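You operate a simulated robot arm through the tools that you are given. There is no shell and no other tool. Be economical: measure what you need, move in short steps, check, and stop when the job is done.

The job below is to be done with a simulated robot arm. You get a single attempt, and the scene is never put back.

TASK
Hang the drain hose end in the basin and run DRAIN.
Fine: till no water stands in the tub; upright on the marble strip, nose down in the rack basin; door shut, one run, dial back to OFF.

Only the result counts: the job must be done as asked and must still hold three seconds after the hand-in. Knocking over, shifting, dropping, spilling or breaking anything else fails it.

THE ROBOT
A 6-joint arm with a two-finger parallel gripper, fixed in place. Base frame: the origin is at the foot of the arm, x ahead of it, y to its left, z up. Lengths are in mm, angles in degrees, forces in N, time in s.
Its first joint turns from -115.0 to 115.0 degrees. Payload 4.2 kg.
The tool frame sits at the grasp point between the pads (the TCP): z along the fingers, y along the line on which they close. The tips reach 23 mm beyond it. Largest opening 94 mm; finger width 38, thickness 10; the body of the gripper, 54 by 96 mm, starts 39 mm behind the TCP.
Orientation is told as [roll, pitch, yaw] about the base's x, y, z axes, in that order, counted from this pose: with the fingers straight down and closing along the base's y, the tool's x points along the base's -x, its y along +y and its z along -z.

THE INTERFACE
- The arm moves only by the tool jog_arm. Its argument "motion" is one flat list of numbers, 7 for each row, row after row: the shift along the tool's x, y, z in mm, then the turn, a rotation vector about the tool's x, y, z in degrees, then the closure in counts, from 0 (fully open) to 255 (shut). In form: [x, y, z, ax, ay, az, jaw, x, y, z, ax, ay, az, jaw, ...]. A call has 1 to 10 rows; each row shifts and turns the commanded pose from where the row before left it, along the tool's axes as they then stand. Each row takes 0.2 s and may step no farther than 50 mm and 8.6 degrees from the row before; otherwise, or with a gripper value out of range, the whole call is refused. Where a pose cannot be reached the arm comes as near as it can. A force on the tool above 90 N (or 10 N above the force at the start of the call, whichever is more), or a blocked arm, ends the call early, and 0.2 s more pass. The fingers move at their own pace (about 108 mm/s each) and stop on an object; they squeeze with about 43 N. The grip force told is the motor's: it shows also when the fingers shut on nothing. Time passes only in rows, and 0.2 s behind the last, so rows that do not move let the fingers close. The reply holds the time, the measured pose of the TCP, the force on the tool along the base axes, the opening and the grip force, in the units named above and with some noise.
- Cameras (640 x 400 px; columns grow to the right, rows downward): "scene" is fixed at [227.9, -509.6, 1567.1]; the picture's right is [0.56, -0.83, 0.00], its down [-0.35, -0.23, -0.91] and it looks along [0.75, 0.51, -0.42] (base axes); focal length 214 px, centre (320, 200). "wrist" rides on the gripper at [87, 16, -75] in the tool frame; the picture's right is [-0.18, 0.98, 0.00], its down [-0.58, -0.11, -0.81] and it looks along [-0.79, -0.15, 0.59] (tool axes); focal length 243 px, centre (320, 200). There is no depth. A picture from a camera that has moved, and an enlarged one, comes with that camera's place and axes in the base frame and with its lens. The place of the scene camera against the robot may be out by one fixed shift of up to 25 mm in any direction.
- get_image(camera): a new picture of that camera. No time passes.
- lift_body(by): slides the trunk up (or, below 0, down) by that many mm; the arm rides with it, the base frame stays. It gives what a move gives, with no picture.
- inspect(camera, box): a new picture of the part [left, top, right, bottom] of that camera's present view, enlarged. No time passes.
- sign_off(): hands the job in; it is judged then, once.

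Go step by step. Nothing tells you positions but the pictures and the camera data: compare them with the known pose of the tool, close in by small moves and look again before you grip or let go. The budget is 120 turns and 64 pictures, counting those below and the enlarged ones. Unless the task says otherwise, let go and move clear before handing in, and close with one line.

The tools are called by a JSON object that holds its "op" and its "data". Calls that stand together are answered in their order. jog_arm: Moves the arm, as the interface text tells. Its arguments: {"type":"object","properties":{"motion":{"type":"array","items":{"type":"number"}}},"required":["motion"]} The other tools are called the same way: lift_body (by) slides the trunk up or down; get_image (camera) takes a picture; inspect (camera, box) takes an enlarged picture of a part of a camera's view; sign_off () hands the job in.

At the start:

```text
t: 0.0
position: [503.3, 14.8, 1576.5]
tool_rot: [-0.1, 0.1, 0.0]
wrist_force: [0.2, 0.0, -0.1]
width: 93.9
grasp_force: 0.0
trunk travel left (down, up): [-839.0, 151.0]
```

scene: 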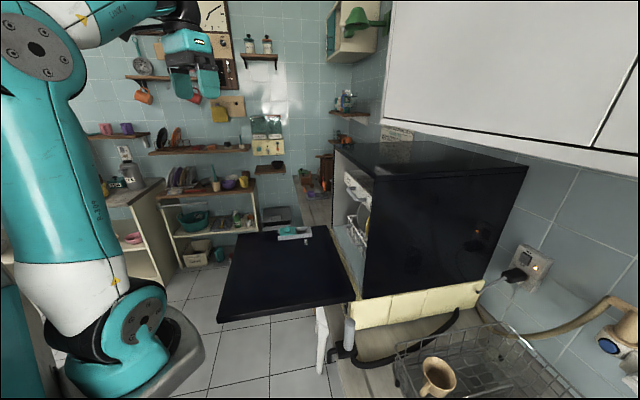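
wrist: 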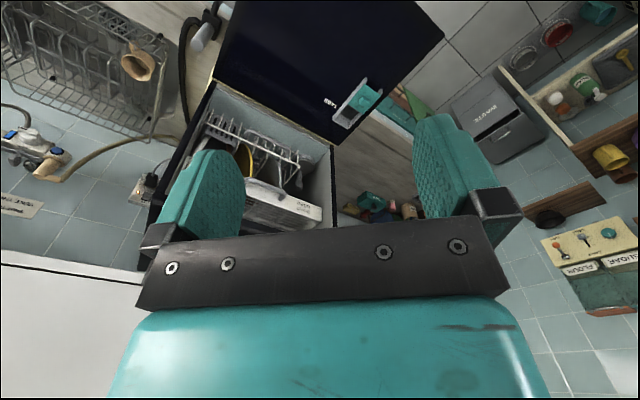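

I see a countertop dishwasher with its door open (hinged at the bottom), a dish-rack basin to the right with a mug, and a dark drain hose. I'll enlarge the views to find the hose end, the dial and the marble strip.

{"op": "inspect", "data": {"camera": "scene", "box": [300, 270, 500, 400]}}

{"op": "inspect", "data": {"camera": "scene", "box": [210, 130, 380, 330]}}

{"op": "inspect", "data": {"camera": "wrist", "box": [130, 0, 400, 230]}}

```text
3.08 times, centred on (400, 335) of scene
camera zoom: at [227.9, -509.6, 1567.1], right [0.56, -0.83, 0.0], down [-0.35, -0.23, -0.91], along [0.75, 0.51, -0.42], focal length 660 px, centre (74, -215)
```

zoom: 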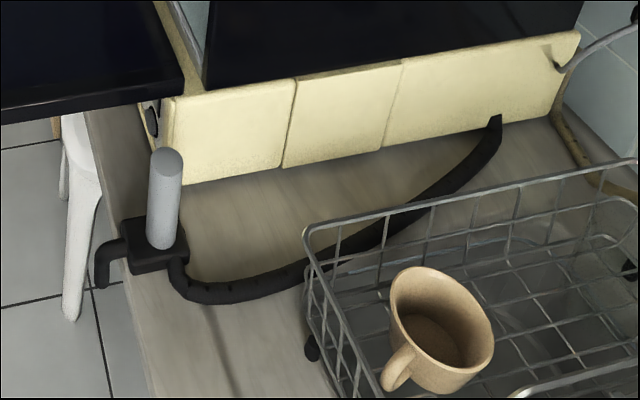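

```text
2.00 times, centred on (295, 230) of scene
camera zoom: at [227.9, -509.6, 1567.1], right [0.56, -0.83, 0.0], down [-0.35, -0.23, -0.91], along [0.75, 0.51, -0.42], focal length 429 px, centre (370, 140)
```

zoom: 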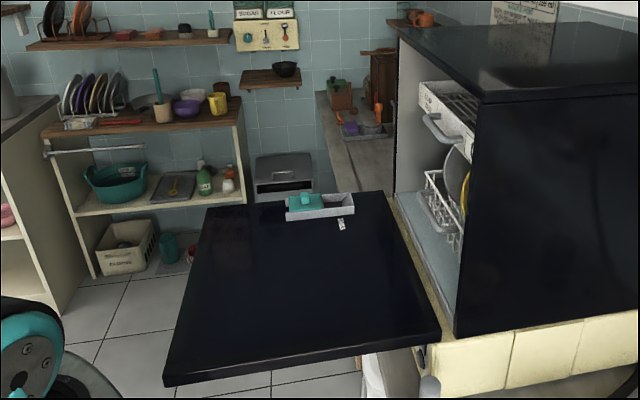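

```text
1.74 times, centred on (265, 115) of wrist
camera zoom: at [416.3, 32.7, 1650.8], right [0.18, 0.98, 0.0], down [0.58, -0.11, 0.81], along [0.79, -0.15, -0.59], focal length 422 px, centre (416, 348)
```

zoom: 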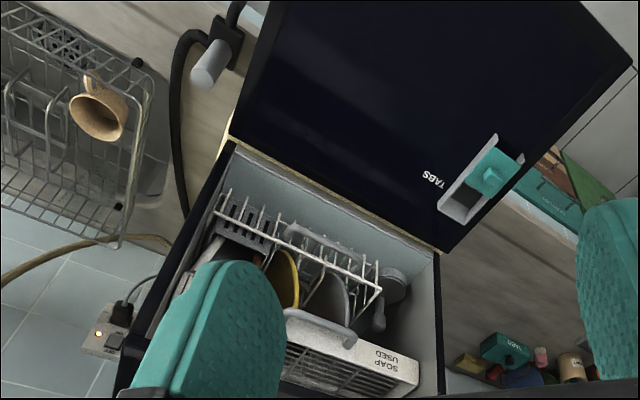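

The hose end looks like a black block with a grey post, sitting on the counter near the machine's corner. There is also a small dark knob on the front of the yellow plinth. I'll swing the wrist camera to the right for a better view.

{"op": "jog_arm", "data": {"motion": [10, -50, 0, 0, 0, 8, 0, 10, -50, 0, 0, 0, 8, 0, 10, -50, 0, 0, 0, 8, 0, 0, -50, 0, 0, 0, 8, 0, 0, -50, 0, 0, 0, 8, 0]}}

{"op": "lift_body", "data": {"by": -200}}

{"op": "get_image", "data": {"camera": "wrist"}}

{"op": "get_image", "data": {"camera": "scene"}}

```text
refused: row 1 steps farther than a row can; nothing moved
```

```text
t: 2.2
position: [502.4, 16.1, 1375.4]
tool_rot: [0.0, 0.0, -0.1]
wrist_force: [0.1, -0.3, -0.6]
width: 94.4
grasp_force: 0.1
trunk travel left (down, up): [-639.0, 351.0]
```

```text
58 pictures are left
camera wrist: at [416.3, 32.7, 1450.8], right [0.18, 0.98, 0.0], down [0.58, -0.11, 0.81], along [0.79, -0.15, -0.59], focal length 243 px, centre (320, 200)
```

wrist: 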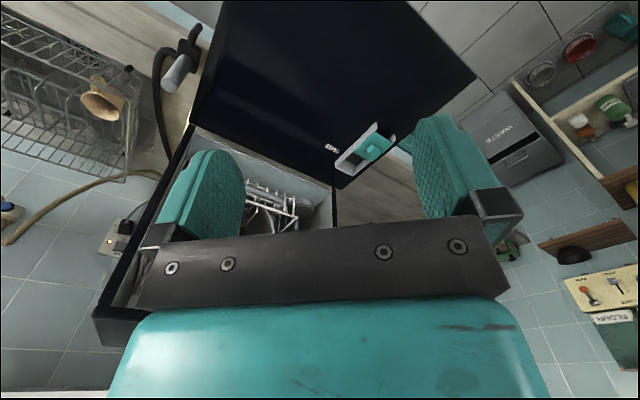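

```text
57 pictures are left
```

scene: 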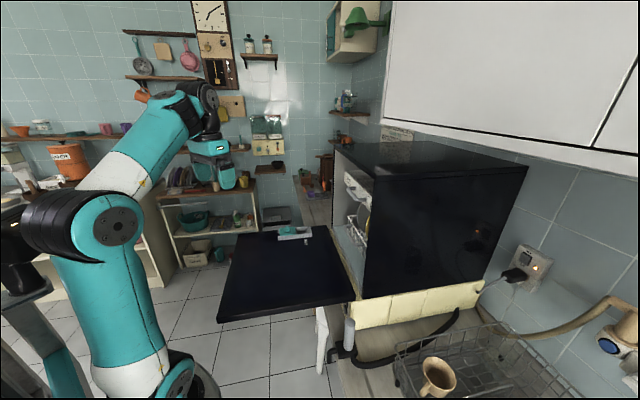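

The jog was refused because the step was too long. I'll repeat it with shorter rows.

{"op": "jog_arm", "data": {"motion": [0, -48, 0, 0, 0, 8, 0, 0, -48, 0, 0, 0, 8, 0, 0, -48, 0, 0, 0, 8, 0, 0, -48, 0, 0, 0, 8, 0, 0, -48, 0, 0, 0, 8, 0, 0, -48, 0, 0, 0, 8, 0, 0, -40, 0, 0, 0, 0, 0]}}

{"op": "get_image", "data": {"camera": "wrist"}}

```text
t: 3.6
position: [416.6, -238.6, 1375.1]
tool_rot: [0.2, -0.5, -48.3]
wrist_force: [15.5, 6.1, -11.1]
width: 94.0
grasp_force: 0.0
trunk travel left (down, up): [-639.0, 351.0]
stopped in row 6: the force on the tool passed its limit (the readings are from after the stop); the commanded pose is now the measured one
```

```text
56 pictures are left
camera wrist: at [370.8, -162.5, 1450.0], right [0.86, 0.52, 0.01], down [0.3, -0.5, 0.81], along [0.42, -0.69, -0.58], focal length 243 px, centre (320, 200)
```

wrist: 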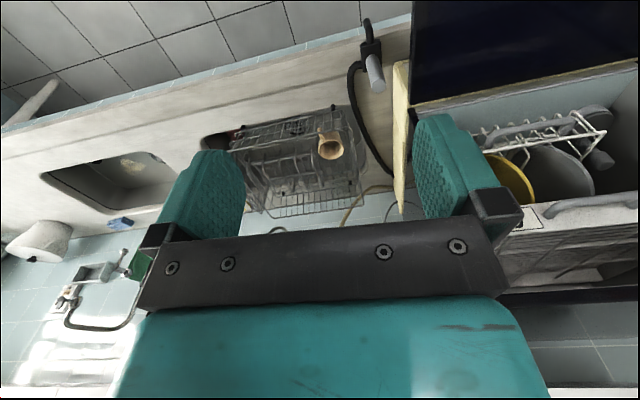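

The move stopped on force, so something may have been touched. I'll check the scene view.

{"op": "get_image", "data": {"camera": "scene"}}

{"op": "jog_arm", "data": {"motion": [0, 0, 0, 0, 0, 0, 0]}}

```text
55 pictures are left
```

scene: 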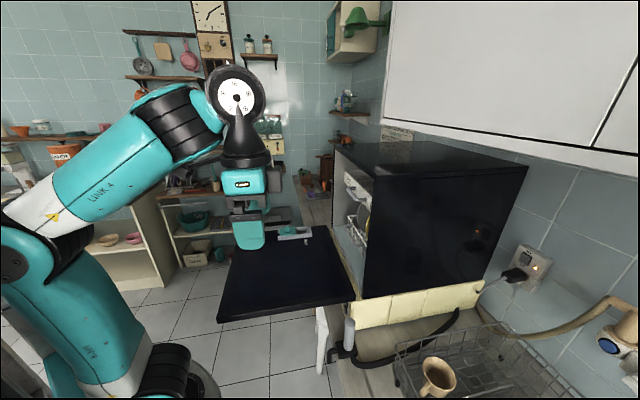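

```text
t: 4.0
position: [417.1, -239.1, 1376.0]
tool_rot: [0.3, -0.5, -48.3]
wrist_force: [23.8, 8.6, -17.5]
width: 94.1
grasp_force: 0.0
trunk travel left (down, up): [-639.0, 351.0]
```

The force is steady, and it looks like the gripper is fouling the forearm, since the arm is folded with the wrist turned. I'll move outward to relieve it.

{"op": "jog_arm", "data": {"motion": [-10, 15, 5, 0, 0, -3, 0, -20, 20, 0, 0, 0, -3, 0, -30, 20, 0, 0, 0, 0, 0]}}

```text
t: 4.8
position: [496.3, -241.4, 1370.2]
tool_rot: [0.2, -0.5, -42.0]
wrist_force: [0.3, -0.3, -0.1]
width: 93.8
grasp_force: 0.1
trunk travel left (down, up): [-639.0, 351.0]
```

Contact is cleared. Now I'll look closer at the hose and rack area from here.

{"op": "inspect", "data": {"camera": "wrist", "box": [150, 0, 450, 200]}}

```text
2.00 times, centred on (300, 100) of wrist
camera zoom: at [442.7, -171.2, 1445.7], right [0.79, 0.61, 0.01], down [0.35, -0.47, 0.81], along [0.49, -0.64, -0.59], focal length 485 px, centre (360, 400)
```

zoom: 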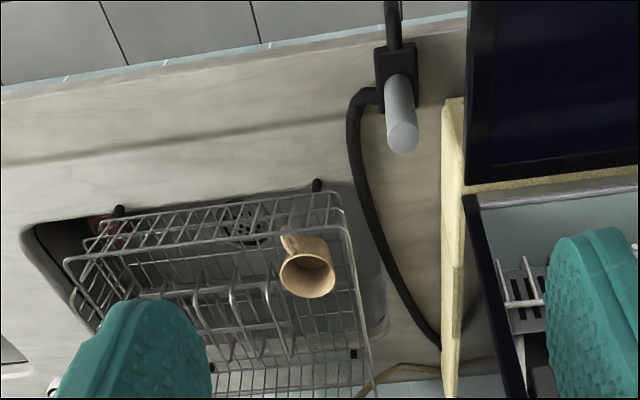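

The counter grid runs at about 45° to the base. The machine's front normal is about (0.72, -0.69), the hinge is at z≈930, and the door sticks out toward the robot. The hose end stands at about (625, -332) with its nose over the counter's front edge. I'll shut the door first, starting by moving the arm in front of it.

{"op": "jog_arm", "data": {"motion": [30, 38, 0, 0, 0, 0, 255, 30, 38, 0, 0, 0, 0, 255, 30, 38, 0, 0, 0, 0, 255, 30, 38, 0, 0, 0, 0, 255, 30, 38, 0, 0, 0, 0, 255, 30, 38, 0, 0, 0, 0, 255, 30, 38, 0, 0, 0, 0, 255, 30, 38, 0, 0, 0, 0, 255, 26, 38, 0, 0, 0, 2, 255]}}

{"op": "jog_arm", "data": {"motion": [0, 0, 0, 0, -8.2, 0, 255, 0, 0, 0, 0, -8.2, 0, 255, 0, 0, 0, 0, -8.2, 0, 255, 0, 0, 0, 0, -8.2, 0, 255, 0, 0, 0, 0, -8.2, 0, 255, 0, 0, 0, 0, -8.2, 0, 255]}}

```text
t: 6.8
position: [523.9, 186.4, 1353.5]
tool_rot: [0.5, -0.3, -44.1]
wrist_force: [-0.3, 0.2, 0.4]
width: 0.0
grasp_force: 42.7
out of reach, approached as far as the arm can: row 8, 9
trunk travel left (down, up): [-639.0, 351.0]
```

```text
t: 8.2
position: [519.1, 157.8, 1299.4]
tool_rot: [1.2, -23.7, -44.2]
wrist_force: [-1.8, -0.3, 0.0]
width: 0.0
grasp_force: 42.5
out of reach, approached as far as the arm can: row 1, 2, 3, 4, 5, 6
trunk travel left (down, up): [-639.0, 351.0]
```

The arm can't reach that pose so close in. I'll look at its configuration.

{"op": "get_image", "data": {"camera": "scene"}}

```text
53 pictures are left
```

scene: 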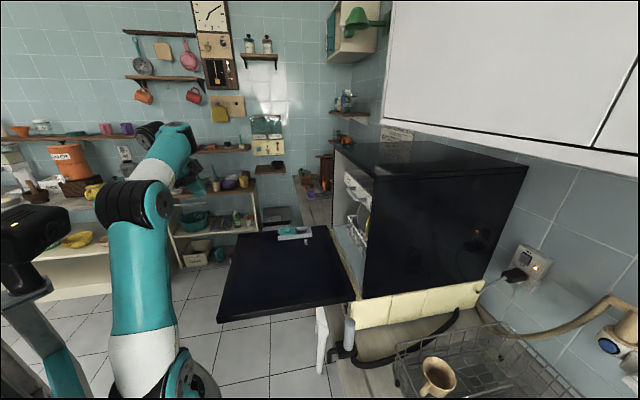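

It was stretched upward, because the trunk is low relative to this height. I'll go straight down in front of the door and then pitch to horizontal.

{"op": "jog_arm", "data": {"motion": [19, 0, 43, 0, 0, 0, 255, 19, 0, 43, 0, 0, 0, 255, 19, 0, 43, 0, 0, 0, 255, 19, 0, 43, 0, 0, 0, 255, 19, 0, 43, 0, 0, 0, 255]}}

{"op": "jog_arm", "data": {"motion": [0, 0, 0, 0, -8.2, 0, 255, 0, 0, 0, 0, -8.2, 0, 255, 0, 0, 0, 0, -8.2, 0, 255, 0, 0, 0, 0, -8.2, 0, 255, 0, 0, 0, 0, -8.2, 0, 255, 0, 0, 0, 0, -8.2, 0, 255, 0, 0, 0, 0, -8.2, 0, 255, 0, 0, 0, 0, -8.2, 0, 255]}}

{"op": "get_image", "data": {"camera": "wrist"}}

```text
t: 9.4
position: [524.6, 208.9, 1233.7]
tool_rot: [0.9, -23.5, -44.2]
wrist_force: [-0.2, -0.8, 0.1]
width: 0.1
grasp_force: 42.7
out of reach, approached as far as the arm can: row 1, 2, 3, 4, 5
trunk travel left (down, up): [-639.0, 351.0]
```

```text
t: 11.2
position: [529.6, 206.9, 1236.7]
tool_rot: [1.1, -25.0, -44.4]
wrist_force: [0.3, -0.6, -0.5]
width: 0.3
grasp_force: 42.6
out of reach, approached as far as the arm can: row 1, 2, 3, 4, 5, 6, 7, 8
trunk travel left (down, up): [-639.0, 351.0]
```

```text
52 pictures are left
camera wrist: at [460.7, 295.1, 1268.2], right [0.8, 0.59, 0.1], down [0.05, -0.22, 0.97], along [0.6, -0.78, -0.2], focal length 243 px, centre (320, 200)
```

wrist: 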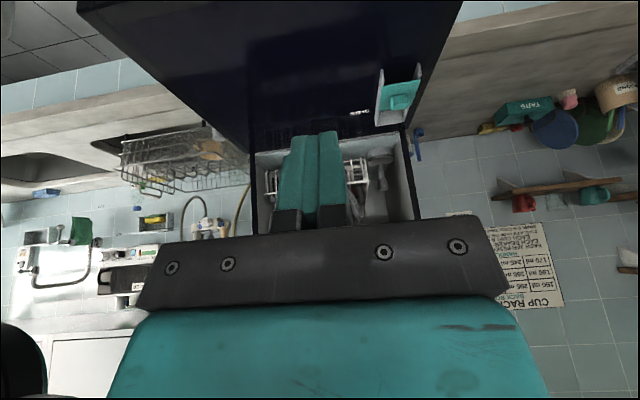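

One wrist joint seems to limit the tool from turning clockwise of the arm, so I'll slip the fingers under the door from its right side, pointing left. First I'll undo the pitch and go back.

{"op": "jog_arm", "data": {"motion": [0, 0, 0, 0, 8.2, 0, 255, 0, 0, 0, 0, 8.2, 0, 255, 0, 0, 0, 0, 8.2, 0, 255, 0, 0, 0, 0, 8.2, 0, 255, 0, 0, 0, 0, 8.2, 0, 255, 0, 0, 0, 0, 8.2, 0, 255, 0, 0, 0, 0, 8.2, 0, 255, 0, 0, 0, 0, 8.2, 0, 255, 0, 0, 0, 0, 8.2, 0, 255, 0, 0, 0, 0, 8.2, 0, 255]}}

{"op": "jog_arm", "data": {"motion": [0, 0, 0, 0, 8.2, 0, 255, 0, 0, 0, 0, 8.2, 0, 255, 0, 0, 0, 0, 8.2, 0, 255, 0, 0, 0, 0, 8.2, 0, 255]}}

```text
t: 13.4
position: [550.2, 201.1, 1236.5]
tool_rot: [-3.3, 23.1, -45.1]
wrist_force: [0.3, -0.4, 0.9]
width: 0.0
grasp_force: 42.2
out of reach, approached as far as the arm can: row 4, 5, 6, 9, 10
trunk travel left (down, up): [-639.0, 351.0]
```

```text
t: 14.4
position: [550.0, 199.8, 1238.4]
tool_rot: [-3.3, 23.1, -45.1]
wrist_force: [-0.7, 1.0, -0.1]
width: 0.0
grasp_force: 42.4
out of reach, approached as far as the arm can: row 1, 2, 3, 4
trunk travel left (down, up): [-639.0, 351.0]
```

Both tilt directions stop at about 23°, so my model of the limit is wrong. I'll look at the arm again.

{"op": "get_image", "data": {"camera": "scene"}}

```text
51 pictures are left
```

scene: 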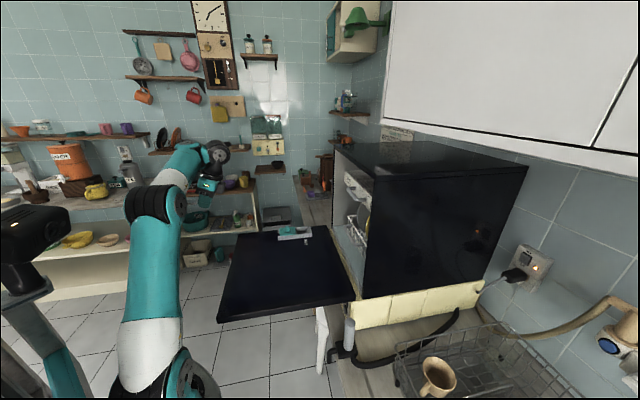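

The limit may come from the wrist roll being far off the arm's azimuth. I'll level the tool and yaw it back toward radial, then see what frees up.

{"op": "jog_arm", "data": {"motion": [0, 0, 0, 0, -8, 0, 255, 0, 0, 0, 0, -8, 0, 255, 0, 0, 0, 0, -7, 0, 255, 0, 0, 0, 0, 0, -8, 255, 0, 0, 0, 0, 0, -8, 255, 0, 0, 0, 0, 0, -8, 255, 0, 0, 0, 0, 0, -8, 255, 0, 0, 0, 0, 0, -8, 255]}}

{"op": "jog_arm", "data": {"motion": [0, 0, 40, 0, 0, -8, 255, 0, 0, 40, 0, 0, 0, 255]}}

```text
t: 16.2
position: [550.6, 198.3, 1236.3]
tool_rot: [-2.2, 2.0, -3.7]
wrist_force: [-0.3, 0.1, 0.2]
width: 0.2
grasp_force: 42.3
trunk travel left (down, up): [-639.0, 351.0]
```

```text
t: 16.8
position: [548.3, 194.5, 1156.3]
tool_rot: [-1.9, 2.3, 4.4]
wrist_force: [0.5, -0.7, 0.0]
width: 0.0
grasp_force: 42.5
trunk travel left (down, up): [-639.0, 351.0]
```

That freed it. Now I'll yaw to about -10° and pitch to horizontal here, in front of the door edge.

{"op": "jog_arm", "data": {"motion": [0, 0, 0, 0, 0, 7, 255, 0, 0, 0, 0, 0, 7, 255, 0, 0, 0, 0, -8.2, 0, 255, 0, 0, 0, 0, -8.2, 0, 255, 0, 0, 0, 0, -8.2, 0, 255, 0, 0, 0, 0, -8.2, 0, 255]}}

{"op": "jog_arm", "data": {"motion": [0, 0, 0, 0, -8.2, 0, 255, 0, 0, 0, 0, -8.2, 0, 255, 0, 0, 0, 0, -8.2, 0, 255, 0, 0, 0, 0, -8.2, 0, 255, 0, 0, 0, 0, -8.2, 0, 255, 0, 0, 0, 0, -8.2, 0, 255, 0, 0, 0, 0, -8.2, 0, 255]}}

```text
t: 18.2
position: [547.3, 195.6, 1156.7]
tool_rot: [-2.8, -31.1, -8.3]
wrist_force: [-0.6, 0.3, -0.4]
width: 0.0
grasp_force: 42.6
trunk travel left (down, up): [-639.0, 351.0]
```

```text
t: 19.8
position: [574.8, 191.5, 1160.8]
tool_rot: [-42.9, -86.5, 34.1]
wrist_force: [-1.5, 0.0, 1.1]
width: 0.0
grasp_force: 42.4
out of reach, approached as far as the arm can: row 7
trunk travel left (down, up): [-639.0, 351.0]
```

The tool is horizontal now. I'll shift left for clearance from the door edge and look.

{"op": "jog_arm", "data": {"motion": [0, 45, 0, 0, 0, 0, 255]}}

{"op": "get_image", "data": {"camera": "scene"}}

{"op": "get_image", "data": {"camera": "wrist"}}

```text
t: 20.2
position: [593.0, 234.1, 1160.4]
tool_rot: [-50.7, -87.0, 41.3]
wrist_force: [-0.3, 0.0, 0.4]
width: 0.0
grasp_force: 42.4
out of reach, approached as far as the arm can: row 1
trunk travel left (down, up): [-639.0, 351.0]
```

```text
50 pictures are left
```

scene: 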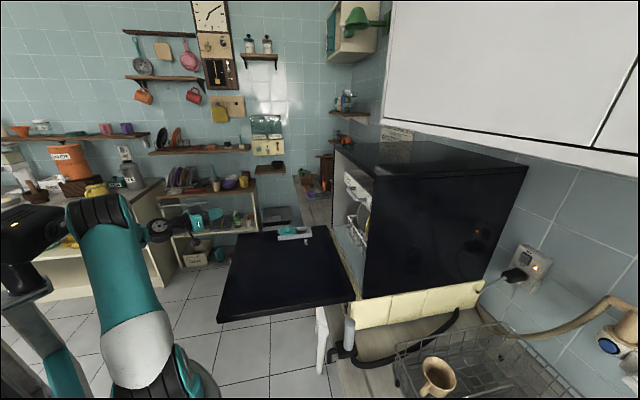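

```text
49 pictures are left
camera wrist: at [519.3, 260.5, 1076.3], right [0.17, 0.98, 0.14], down [-0.79, 0.05, 0.61], along [0.59, -0.22, 0.78], focal length 243 px, centre (320, 200)
```

wrist: 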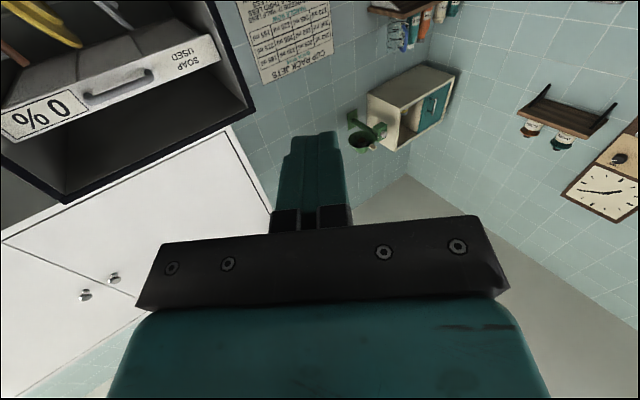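

The tool is horizontal at v≈268, with the door edge at v≈313. I'll lower the trunk to bring the fingers below the door's underside.

{"op": "lift_body", "data": {"by": -200}}

{"op": "get_image", "data": {"camera": "wrist"}}

{"op": "inspect", "data": {"camera": "scene", "box": [80, 180, 400, 400]}}

```text
t: 22.3
position: [593.1, 235.4, 960.2]
tool_rot: [-50.3, -86.9, 41.0]
wrist_force: [-0.3, 0.2, 1.1]
width: 0.0
grasp_force: 42.6
trunk travel left (down, up): [-439.0, 551.0]
```

```text
48 pictures are left
camera wrist: at [519.0, 260.7, 876.0], right [0.17, 0.98, 0.14], down [-0.79, 0.05, 0.61], along [0.59, -0.22, 0.78], focal length 243 px, centre (320, 200)
```

wrist: 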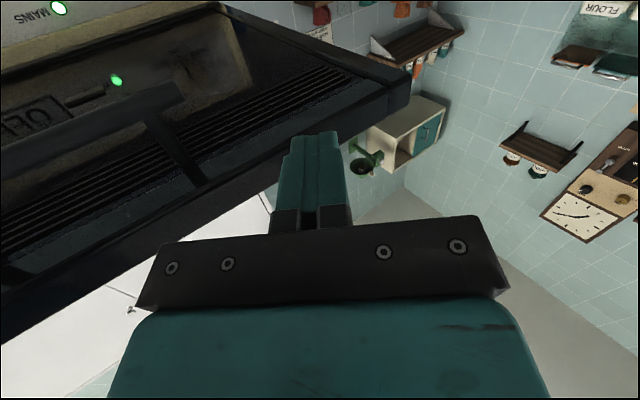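

```text
1.82 times, centred on (240, 290) of scene
camera zoom: at [227.9, -509.6, 1567.1], right [0.56, -0.83, 0.0], down [-0.35, -0.23, -0.91], along [0.75, 0.51, -0.42], focal length 390 px, centre (466, 36)
```

zoom: 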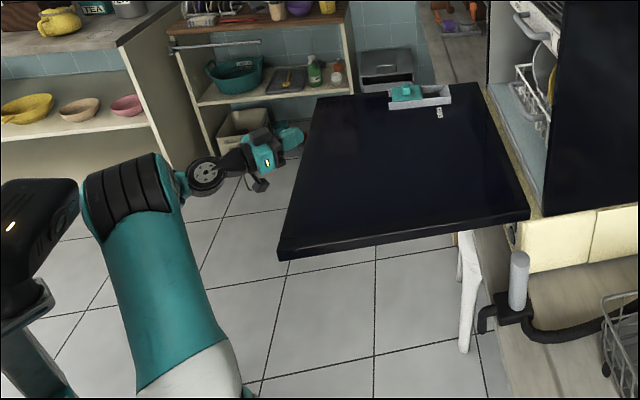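

The door's outside shows a bar handle, and I can see plinth indicators and labels. I'll enlarge that.

{"op": "inspect", "data": {"camera": "wrist", "box": [0, 0, 260, 170]}}

```text
2.35 times, centred on (130, 85) of wrist
camera zoom: at [519.0, 260.7, 876.0], right [0.17, 0.98, 0.14], down [-0.79, 0.05, 0.61], along [0.59, -0.22, 0.78], focal length 571 px, centre (767, 471)
```

zoom: 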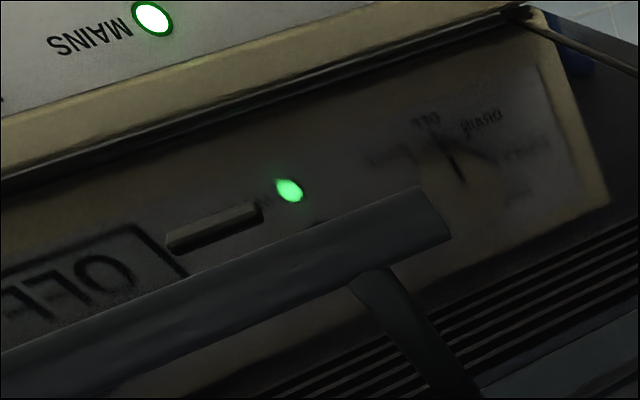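

The tan panel is the plinth front mirrored in the glossy door, so the dial is on the plinth behind the open door. The door's outer edge is at z≈985, with a handle bar under it. I'll drop below the door and move in under its edge, just left of the handle.

{"op": "lift_body", "data": {"by": -50}}

{"op": "jog_arm", "data": {"motion": [0, -7, 25, 0, 0, 0, 255, 0, -7, 25, 0, 0, 0, 255, 0, -6, 24, 0, 0, 0, 255]}}

{"op": "get_image", "data": {"camera": "wrist"}}

```text
t: 23.2
position: [592.9, 234.9, 910.2]
tool_rot: [-50.4, -87.0, 40.9]
wrist_force: [-0.6, -1.1, -0.7]
width: 0.1
grasp_force: 42.4
trunk travel left (down, up): [-389.0, 601.0]
```

```text
t: 24.1
position: [660.9, 201.6, 907.8]
tool_rot: [-50.3, -86.8, 40.8]
wrist_force: [0.5, -0.3, 0.8]
width: 0.0
grasp_force: 42.5
trunk travel left (down, up): [-389.0, 601.0]
```

```text
45 pictures are left
camera wrist: at [587.7, 228.0, 823.7], right [0.17, 0.98, 0.14], down [-0.79, 0.05, 0.61], along [0.59, -0.21, 0.78], focal length 243 px, centre (320, 200)
```

wrist: 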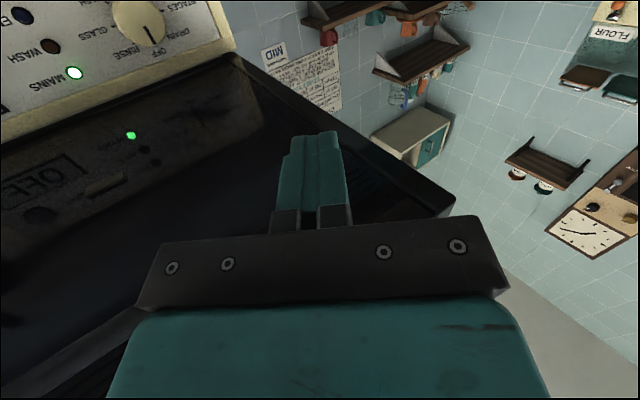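

The control panel is visible on the plinth: a dial with OFF, RINSE, GLASS and DRAIN, plus lights. I'll read it closely.

{"op": "inspect", "data": {"camera": "wrist", "box": [0, 0, 240, 150]}}

{"op": "lift_body", "data": {"by": 40}}

```text
2.67 times, centred on (120, 75) of wrist
camera zoom: at [587.7, 228.0, 823.7], right [0.17, 0.98, 0.14], down [-0.79, 0.05, 0.61], along [0.59, -0.21, 0.78], focal length 647 px, centre (853, 533)
```

zoom: 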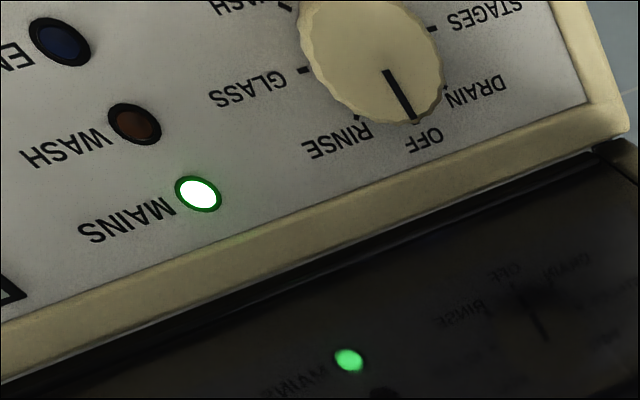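

```text
t: 24.9
position: [660.4, 201.4, 948.4]
tool_rot: [-50.5, -86.9, 41.1]
wrist_force: [0.1, 0.6, -0.5]
width: 0.1
grasp_force: 42.6
trunk travel left (down, up): [-429.0, 561.0]
```

The dial is at OFF (12 o'clock) and DRAIN is the next mark counter-clockwise, at about 10–11. Now I'll push the door up with the trunk.

{"op": "lift_body", "data": {"by": 60}}

{"op": "inspect", "data": {"camera": "scene", "box": [80, 130, 400, 350]}}

```text
t: 25.9
position: [661.1, 202.1, 1008.3]
tool_rot: [-50.7, -86.9, 41.4]
wrist_force: [0.0, -0.2, -1.0]
width: 0.0
grasp_force: 41.7
trunk travel left (down, up): [-489.0, 501.0]
```

```text
1.82 times, centred on (240, 240) of scene
camera zoom: at [227.9, -509.6, 1567.1], right [0.56, -0.83, 0.0], down [-0.35, -0.23, -0.91], along [0.75, 0.51, -0.42], focal length 390 px, centre (466, 127)
```

zoom: 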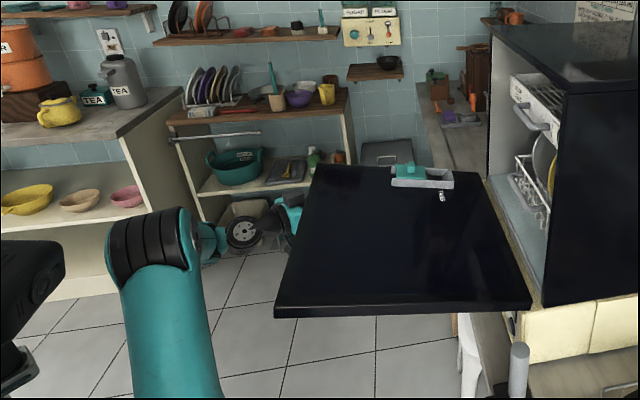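

The door is rising freely. I'll keep following the arc with alternating lifts and forward moves.

{"op": "lift_body", "data": {"by": 70}}

{"op": "jog_arm", "data": {"motion": [0, -17, 25, 0, 0, 0, 255]}}

{"op": "lift_body", "data": {"by": 70}}

{"op": "jog_arm", "data": {"motion": [0, -17, 25, 0, 0, 0, 255, 0, -17, 25, 0, 0, 0, 255]}}

{"op": "inspect", "data": {"camera": "scene", "box": [80, 130, 400, 350]}}

```text
t: 27.0
position: [661.3, 201.5, 1077.2]
tool_rot: [-50.8, -86.8, 41.3]
wrist_force: [0.2, 0.2, 0.2]
width: 0.0
grasp_force: 42.6
trunk travel left (down, up): [-559.0, 431.0]
```

```text
t: 27.5
position: [675.9, 190.6, 1084.2]
tool_rot: [-57.0, -87.6, 48.5]
wrist_force: [-65.6, 29.2, 16.2]
width: 0.0
grasp_force: 42.5
trunk travel left (down, up): [-559.0, 431.0]
stopped in row 1: the force on the tool passed its limit (the readings are from after the stop); the commanded pose is now the measured one
```

```text
t: 28.5
position: [681.2, 185.7, 1151.8]
tool_rot: [-52.9, -87.2, 44.0]
wrist_force: [-1.0, 0.3, 0.0]
width: 0.0
grasp_force: 42.0
trunk travel left (down, up): [-629.0, 361.0]
```

```text
t: 29.1
position: [699.7, 170.4, 1163.8]
tool_rot: [-83.1, -88.2, 75.3]
wrist_force: [-47.0, 32.1, 31.9]
width: 0.0
grasp_force: 42.5
trunk travel left (down, up): [-629.0, 361.0]
stopped in row 2: the force on the tool passed its limit (the readings are from after the stop); the commanded pose is now the measured one
```

```text
1.82 times, centred on (240, 240) of scene
camera zoom: at [227.9, -509.6, 1567.1], right [0.56, -0.83, 0.0], down [-0.35, -0.23, -0.91], along [0.75, 0.51, -0.42], focal length 390 px, centre (466, 127)
```

zoom: 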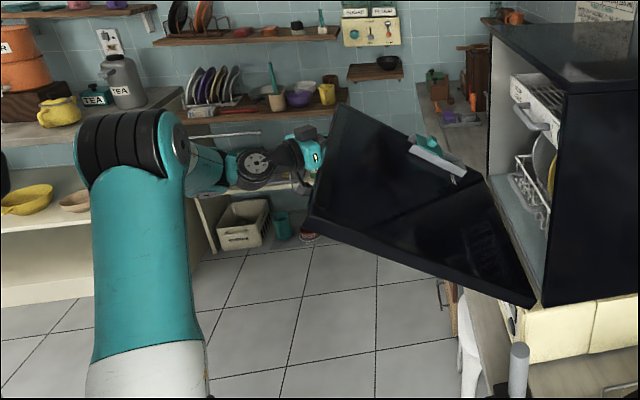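

The door is about 30° up. Fast forward jogs spike the force, so I'll follow the tangent in small rows.

{"op": "jog_arm", "data": {"motion": [-9, -3.4, 5, 0, 0, 0, 255, -9, -3.4, 5, 0, 0, 0, 255, -9, -3.4, 5, 0, 0, 0, 255, -9, -3.4, 5, 0, 0, 0, 255, -9, -3.4, 5, 0, 0, 0, 255, -9, -3.4, 5, 0, 0, 0, 255, -9, -3.4, 5, 0, 0, 0, 255, -9, -3.4, 5, 0, 0, 0, 255, -9, -3.4, 5, 0, 0, 0, 255, -9, -3.4, 5, 0, 0, 0, 255]}}

```text
t: 29.7
position: [709.7, 162.0, 1179.7]
tool_rot: [-80.4, -88.2, 72.8]
wrist_force: [-26.2, 18.9, 17.1]
width: 0.1
grasp_force: 42.2
trunk travel left (down, up): [-629.0, 361.0]
stopped in row 3: the force on the tool passed its limit (the readings are from after the stop); the commanded pose is now the measured one
```

The force points mostly backward, so the fingers may be against something on the door. I'll look.

{"op": "get_image", "data": {"camera": "wrist"}}

{"op": "inspect", "data": {"camera": "scene", "box": [180, 170, 300, 250]}}

```text
41 pictures are left
camera wrist: at [637.7, 186.6, 1093.1], right [0.13, 0.98, 0.15], down [-0.81, 0.02, 0.59], along [0.57, -0.2, 0.79], focal length 243 px, centre (320, 200)
```

wrist: 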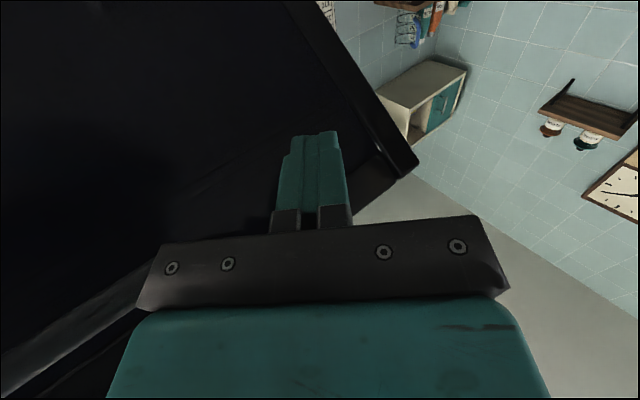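

```text
5.00 times, centred on (240, 210) of scene
camera zoom: at [227.9, -509.6, 1567.1], right [0.56, -0.83, 0.0], down [-0.35, -0.23, -0.91], along [0.75, 0.51, -0.42], focal length 1072 px, centre (720, 150)
```

zoom: 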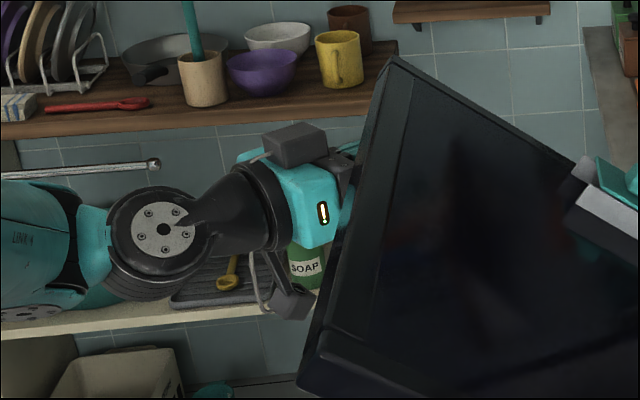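

The box on the gripper's top is probably nudging the door edge, which should clear at steeper angles. I'll raise by lift instead and check.

{"op": "lift_body", "data": {"by": 40}}

{"op": "jog_arm", "data": {"motion": [-4, -3, 4, 0, 0, 0, 255, -4, -3, 4, 0, 0, 0, 255, -4, -3, 4, 0, 0, 0, 255, -4, -3, 4, 0, 0, 0, 255]}}

{"op": "inspect", "data": {"camera": "scene", "box": [160, 130, 320, 230]}}

```text
t: 30.5
position: [712.7, 159.1, 1216.2]
tool_rot: [-72.8, -88.0, 65.1]
wrist_force: [-0.9, -0.2, -0.1]
width: 0.0
grasp_force: 42.2
trunk travel left (down, up): [-669.0, 321.0]
```

```text
t: 31.5
position: [727.4, 146.8, 1232.7]
tool_rot: [-72.6, -88.0, 64.9]
wrist_force: [-2.6, 1.1, -0.8]
width: 0.0
grasp_force: 42.1
trunk travel left (down, up): [-669.0, 321.0]
```

```text
4.00 times, centred on (240, 180) of scene
camera zoom: at [227.9, -509.6, 1567.1], right [0.56, -0.83, 0.0], down [-0.35, -0.23, -0.91], along [0.75, 0.51, -0.42], focal length 858 px, centre (640, 280)
```

zoom: 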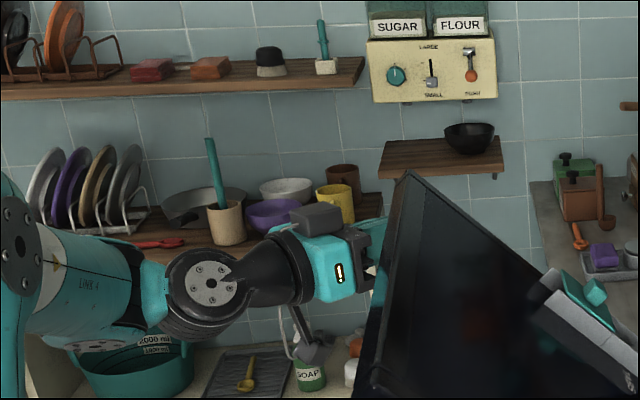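

The door is past 45° and clear now. I'll continue along the arc, more forward than up.

{"op": "jog_arm", "data": {"motion": [-5, -3.4, 5, 0, 0, 0, 255, -5, -3.4, 5, 0, 0, 0, 255, -5, -3.4, 5, 0, 0, 0, 255, -5, -3.4, 5, 0, 0, 0, 255, -5, -3.7, 5.4, 0, 0, 0, 255, -5, -3.7, 5.4, 0, 0, 0, 255, -5, -4, 5.8, 0, 0, 0, 255, -4, -4, 5.8, 0, 0, 0, 255, -4, -4, 5.8, 0, 0, 0, 255, -4, -4, 5.8, 0, 0, 0, 255]}}

{"op": "jog_arm", "data": {"motion": [-4, -4, 5.8, 0, 0, 0, 255, -4, -4, 5.8, 0, 0, 0, 255, -4, -4, 5.8, 0, 0, 0, 255, -4, -4, 5.8, 0, 0, 0, 255, -3, -4, 5.8, 0, 0, 0, 255, -3, -4, 5.8, 0, 0, 0, 255, -3, -4, 5.8, 0, 0, 0, 255, -3, -4, 5.8, 0, 0, 0, 255, -3, -4, 5.8, 0, 0, 0, 255, -3, -4, 5.8, 0, 0, 0, 255]}}

{"op": "inspect", "data": {"camera": "scene", "box": [180, 100, 420, 250]}}

```text
t: 33.7
position: [774.8, 103.7, 1280.2]
tool_rot: [-72.6, -88.1, 64.9]
wrist_force: [-1.6, 0.8, 0.4]
width: 0.0
grasp_force: 42.6
trunk travel left (down, up): [-669.0, 321.0]
```

```text
t: 35.9
position: [828.7, 57.8, 1315.2]
tool_rot: [-72.7, -88.1, 65.1]
wrist_force: [-0.6, 0.3, -0.9]
width: 0.0
grasp_force: 42.1
trunk travel left (down, up): [-669.0, 321.0]
```

```text
2.67 times, centred on (300, 175) of scene
camera zoom: at [227.9, -509.6, 1567.1], right [0.56, -0.83, 0.0], down [-0.35, -0.23, -0.91], along [0.75, 0.51, -0.42], focal length 572 px, centre (373, 267)
```

zoom: 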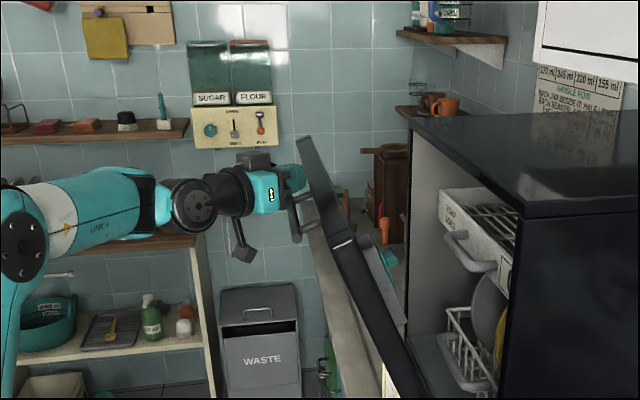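

The door is at about 60° and moving well. I'll keep pushing to closed.

{"op": "jog_arm", "data": {"motion": [-3, -4, 5.8, 0, 0, 0, 255, -3, -4, 5.8, 0, 0, 0, 255, -3, -4, 5.8, 0, 0, 0, 255, -3, -4, 5.8, 0, 0, 0, 255, -2, -4, 5.8, 0, 0, 0, 255, -2, -4, 5.8, 0, 0, 0, 255, -2, -4, 5.8, 0, 0, 0, 255, -2, -4, 5.8, 0, 0, 0, 255, -2, -4, 5.8, 0, 0, 0, 255, -1, -4, 5.8, 0, 0, 0, 255]}}

{"op": "jog_arm", "data": {"motion": [-1, -4, 5.8, 0, 0, 0, 255, -1, -4, 5.8, 0, 0, 0, 255, -1, -4, 5.8, 0, 0, 0, 255, -1, -4, 5.8, 0, 0, 0, 255, 0, -4, 5.8, 0, 0, 0, 255, 0, -4, 5.8, 0, 0, 0, 255, 0, -4, 5.8, 0, 0, 0, 255, 0, -4, 5.8, 0, 0, 0, 255, 0, -4, 5.8, 0, 0, 0, 255, 0, -4, 5.8, 0, 0, 0, 255]}}

{"op": "inspect", "data": {"camera": "scene", "box": [240, 90, 480, 240]}}

```text
t: 38.1
position: [879.9, 12.2, 1340.2]
tool_rot: [-72.7, -88.1, 65.1]
wrist_force: [-1.2, 1.3, -0.1]
width: 0.1
grasp_force: 42.5
trunk travel left (down, up): [-669.0, 321.0]
```

```text
t: 40.3
position: [934.4, -35.0, 1344.6]
tool_rot: [-71.7, -88.1, 64.2]
wrist_force: [0.1, 0.8, 0.3]
width: 0.2
grasp_force: 42.2
trunk travel left (down, up): [-669.0, 321.0]
```

```text
2.67 times, centred on (360, 165) of scene
camera zoom: at [227.9, -509.6, 1567.1], right [0.56, -0.83, 0.0], down [-0.35, -0.23, -0.91], along [0.75, 0.51, -0.42], focal length 572 px, centre (213, 293)
```

zoom: 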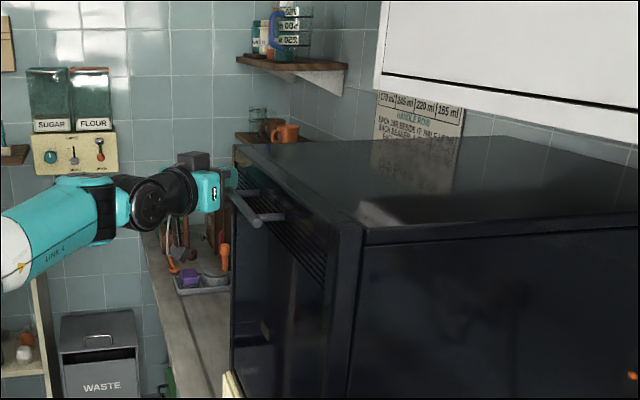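

The door looks nearly shut. I'll push gently until it seats.

{"op": "jog_arm", "data": {"motion": [0, -2.8, 4.1, 0, 0, 0, 255, 0, -2.8, 4.1, 0, 0, 0, 255, 0, -2.8, 4.1, 0, 0, 0, 255, 0, -2.8, 4.1, 0, 0, 0, 255, 0, -2.8, 4.1, 0, 0, 0, 255, 0, -2.8, 4.1, 0, 0, 0, 255]}}

{"op": "inspect", "data": {"camera": "scene", "box": [300, 120, 400, 320]}}

```text
t: 41.1
position: [938.5, -39.6, 1344.9]
tool_rot: [-56.8, -87.8, 49.6]
wrist_force: [-80.7, 11.8, -12.0]
width: 0.1
grasp_force: 42.1
trunk travel left (down, up): [-669.0, 321.0]
stopped in row 4: the force on the tool passed its limit (the readings are from after the stop); the commanded pose is now the measured one
```

```text
2.00 times, centred on (350, 220) of scene
camera zoom: at [227.9, -509.6, 1567.1], right [0.56, -0.83, 0.0], down [-0.35, -0.23, -0.91], along [0.75, 0.51, -0.42], focal length 429 px, centre (260, 160)
```

zoom: 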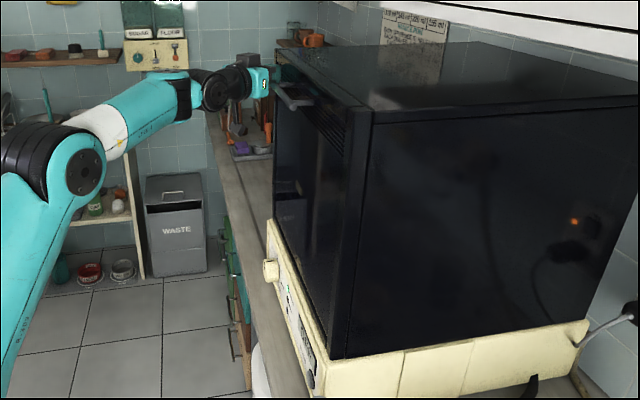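

The door is shut, with its outer face at v≈726. I'll back straight off, then retreat, lower and turn the tool down for the hose end.

{"op": "jog_arm", "data": {"motion": [0, 17, -25, 0, 0, 0, 255, 0, 22, -33, 0, 0, 0, 255, 0, 22, -33, 0, 0, 0, 255, 20, 0, -44, 0, 0, 0, 255, 20, 0, -44, 0, 0, 0, 255, 20, 0, -44, 0, 0, 0, 255, 30, 0, -38, 0, 0, 0, 255, 30, 0, -38, 0, 0, 0, 255, 30, 0, -38, 0, 0, 0, 255]}}

{"op": "jog_arm", "data": {"motion": [0, 0, 0, 0, 8.2, 0, 0, 0, 0, 0, 0, 8.2, 0, 0, 0, 0, 0, 0, 8.2, 0, 0, 0, 0, 0, 0, 8.2, 0, 0, 0, 0, 0, 0, 8.2, 0, 0, 0, 0, 0, 0, 8.2, 0, 0, 0, 0, 0, 0, 8.2, 0, 0, 0, 0, 0, 0, 8.2, 0, 0, 0, 0, 0, 0, 8.2, 0, 0, 0, 0, 0, 0, 8.2, 0, 0]}}

```text
t: 43.1
position: [615.7, 52.6, 1196.8]
tool_rot: [-58.0, -87.7, 50.6]
wrist_force: [1.0, -0.4, 0.1]
width: 0.1
grasp_force: 42.4
trunk travel left (down, up): [-669.0, 321.0]
```

```text
t: 45.4
position: [613.7, 56.2, 1196.9]
tool_rot: [-2.0, -6.6, -7.0]
wrist_force: [-0.9, 0.4, 0.7]
width: 93.8
grasp_force: 0.0
trunk travel left (down, up): [-669.0, 321.0]
```

Now I'll move over toward the hose end with the camera looking along the machine's depth.

{"op": "jog_arm", "data": {"motion": [0, -45, 0, 0, 6.6, 7.4, 0, -10, -45, 0, 0, 0, 7.4, 0, -15, -45, 0, 0, 0, 7.4, 0, -20, -42, 0, 0, 0, 7.4, 0, -25, -40, 0, 0, 0, 7.4, 0, -25, -40, 0, 0, 0, 0, 0, -25, -40, 0, 0, 0, 0, 0]}}

{"op": "get_image", "data": {"camera": "wrist"}}

```text
refused: row 1 steps farther than a row can; nothing moved
```

```text
35 pictures are left
camera wrist: at [522.6, 87.7, 1260.8], right [0.31, 0.95, -0.01], down [0.47, -0.14, 0.87], along [0.83, -0.27, -0.49], focal length 243 px, centre (320, 200)
```

wrist: 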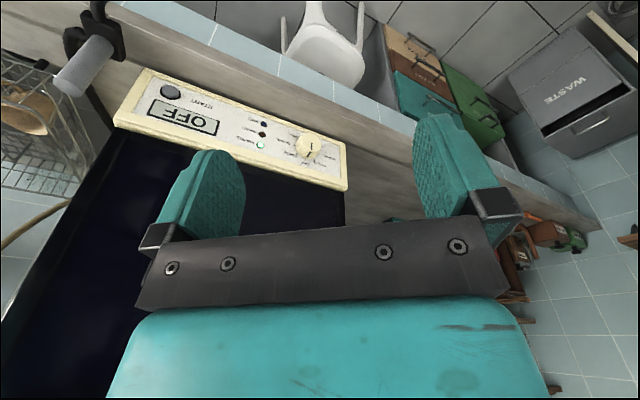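

The step was refused, but this view shows the whole panel: a START button, an "OFF" display, lights and the dial. I'll enlarge it.

{"op": "inspect", "data": {"camera": "wrist", "box": [100, 50, 360, 210]}}

{"op": "jog_arm", "data": {"motion": [0, -45, 0, 0, 0, 7.4, 0, -10, -45, 0, 0, 0, 7.4, 0, -15, -45, 0, 0, 0, 7.4, 0, -20, -42, 0, 0, 0, 7.4, 0, -25, -40, 0, 0, 0, 7.4, 0, -25, -40, 0, 0, 0, 0, 0, -25, -40, 0, 0, 6.6, 0, 0]}}

{"op": "get_image", "data": {"camera": "wrist"}}

```text
2.46 times, centred on (230, 130) of wrist
camera zoom: at [522.6, 87.7, 1260.8], right [0.31, 0.95, -0.01], down [0.47, -0.14, 0.87], along [0.83, -0.27, -0.49], focal length 597 px, centre (542, 372)
```

zoom: 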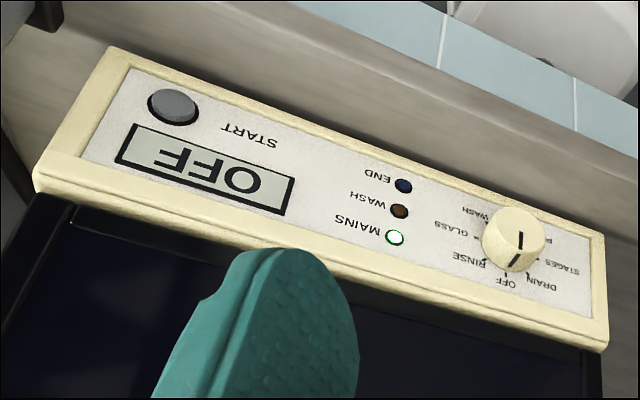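

```text
t: 47.0
position: [576.8, -269.0, 1208.3]
tool_rot: [2.6, 0.1, -43.9]
wrist_force: [-0.2, 0.7, 0.3]
width: 93.8
grasp_force: 0.1
trunk travel left (down, up): [-669.0, 321.0]
```

```text
33 pictures are left
camera wrist: at [523.9, -198.1, 1283.4], right [0.81, 0.58, 0.04], down [0.32, -0.51, 0.8], along [0.48, -0.64, -0.6], focal length 243 px, centre (320, 200)
```

wrist: 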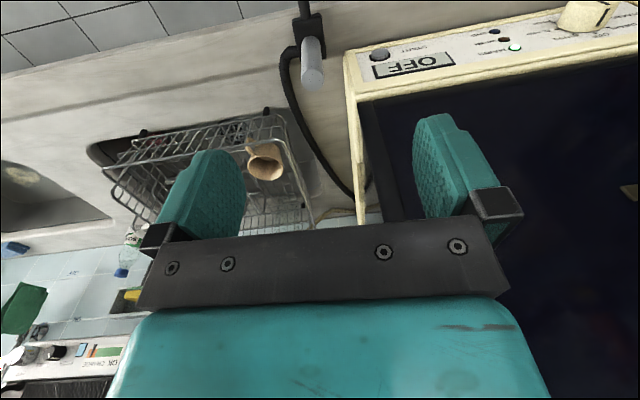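

{"op": "inspect", "data": {"camera": "wrist", "box": [80, 0, 400, 210]}}

{"op": "inspect", "data": {"camera": "wrist", "box": [240, 0, 360, 80]}}

```text
1.90 times, centred on (240, 105) of wrist
camera zoom: at [523.9, -198.1, 1283.4], right [0.81, 0.58, 0.04], down [0.32, -0.51, 0.8], along [0.48, -0.64, -0.6], focal length 462 px, centre (472, 381)
```

zoom: 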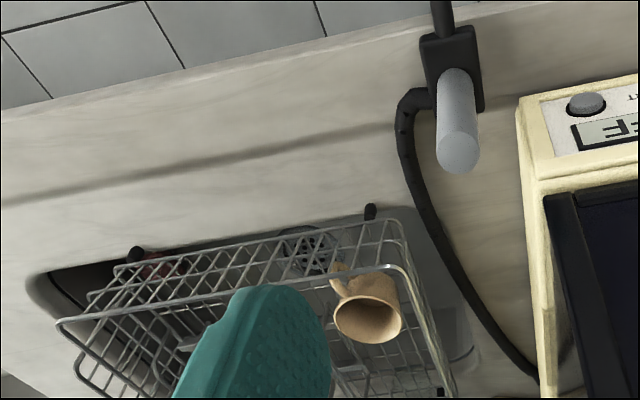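

```text
5.00 times, centred on (300, 40) of wrist
camera zoom: at [523.9, -198.1, 1283.4], right [0.81, 0.58, 0.04], down [0.32, -0.51, 0.8], along [0.48, -0.64, -0.6], focal length 1213 px, centre (420, 1000)
```

zoom: 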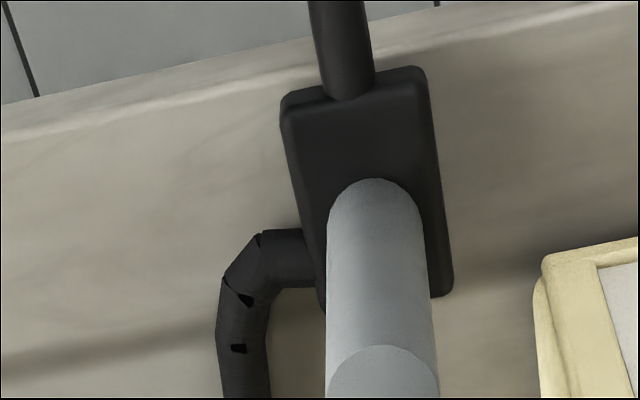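

The panel has START, a display, MAINS/WASH/END lights and the dial. The hose end's block (about 67×45, post Ø30, top z≈929) sits at (629, -340). I need a closer look at the basin's rim beside the machine.

{"op": "jog_arm", "data": {"motion": [-35, -22, 15, 0, 0, 0, 0, -35, -22, 15, 0, 0, 0, 0, -35, -22, 15, 0, 0, 0, 0, -35, -22, 15, 0, 0, 0, 0]}}

{"op": "get_image", "data": {"camera": "wrist"}}

{"op": "inspect", "data": {"camera": "wrist", "box": [220, 0, 460, 150]}}

```text
t: 48.0
position: [618.7, -423.7, 1144.3]
tool_rot: [2.6, 0.0, -44.1]
wrist_force: [-0.2, 1.0, 0.0]
width: 93.9
grasp_force: 0.1
trunk travel left (down, up): [-669.0, 321.0]
```

```text
30 pictures are left
camera wrist: at [565.3, -353.2, 1220.3], right [0.82, 0.58, 0.04], down [0.32, -0.51, 0.8], along [0.48, -0.64, -0.6], focal length 243 px, centre (320, 200)
```

wrist: 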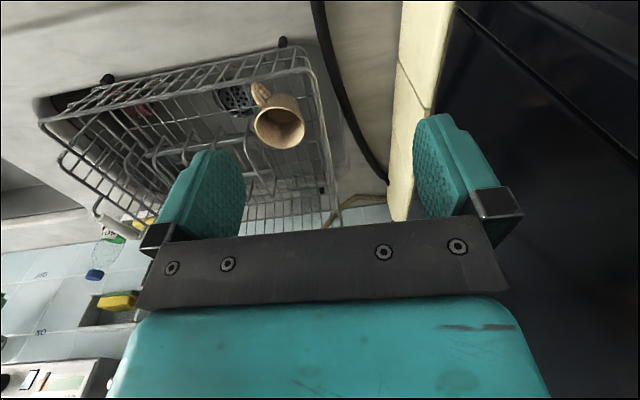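

```text
2.67 times, centred on (340, 75) of wrist
camera zoom: at [565.3, -353.2, 1220.3], right [0.82, 0.58, 0.04], down [0.32, -0.51, 0.8], along [0.48, -0.64, -0.6], focal length 647 px, centre (267, 533)
```

zoom: 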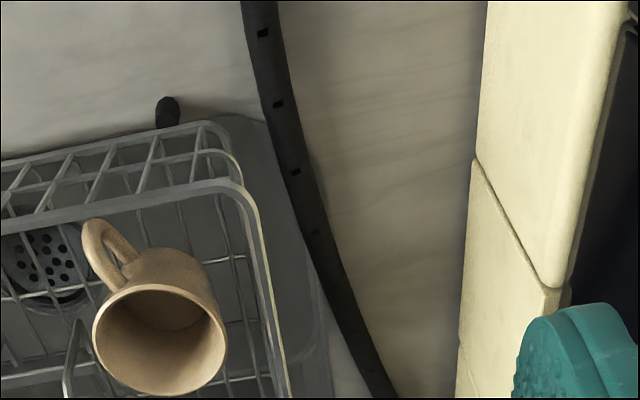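

Basin's right edge runs at u≈130 from v≈835, leaving about 100 mm of marble strip beside the machine. I plan to set the block with its post near (u 165, v 855) ≈ (733, -470), nose toward the basin. I'll rehearse that final orientation in the air first.

{"op": "jog_arm", "data": {"motion": [0, 0, 0, 0, 0, -8, 120, 0, 0, 0, 0, 0, -8, 120, 0, 0, 0, 0, 0, -8, 120, 0, 0, 0, 0, 0, -8, 120, 0, 0, 0, 0, 0, -8, 120, 0, 0, 0, 0, 0, -8, 120, 0, 0, 0, 0, 0, -8, 120, 0, 0, 0, 0, 0, -6, 120]}}

{"op": "jog_arm", "data": {"motion": [-31, -17, 5, 0, -7, 0, 120, -31, -17, 0, 0, -7, 0, 120, -31, -17, -5, 0, -6, 0, 120, 0, 0, 0, 0, 0, 0, 120]}}

```text
t: 49.8
position: [617.0, -424.6, 1143.4]
tool_rot: [1.3, -2.3, 18.1]
wrist_force: [-0.5, 0.6, -0.5]
width: 49.7
grasp_force: 0.0
trunk travel left (down, up): [-669.0, 321.0]
```

```text
t: 50.8
position: [700.6, -451.4, 1145.4]
tool_rot: [1.2, -22.1, 17.3]
wrist_force: [-0.4, -0.1, -0.4]
width: 49.7
grasp_force: 0.1
out of reach, approached as far as the arm can: row 3
trunk travel left (down, up): [-669.0, 321.0]
```

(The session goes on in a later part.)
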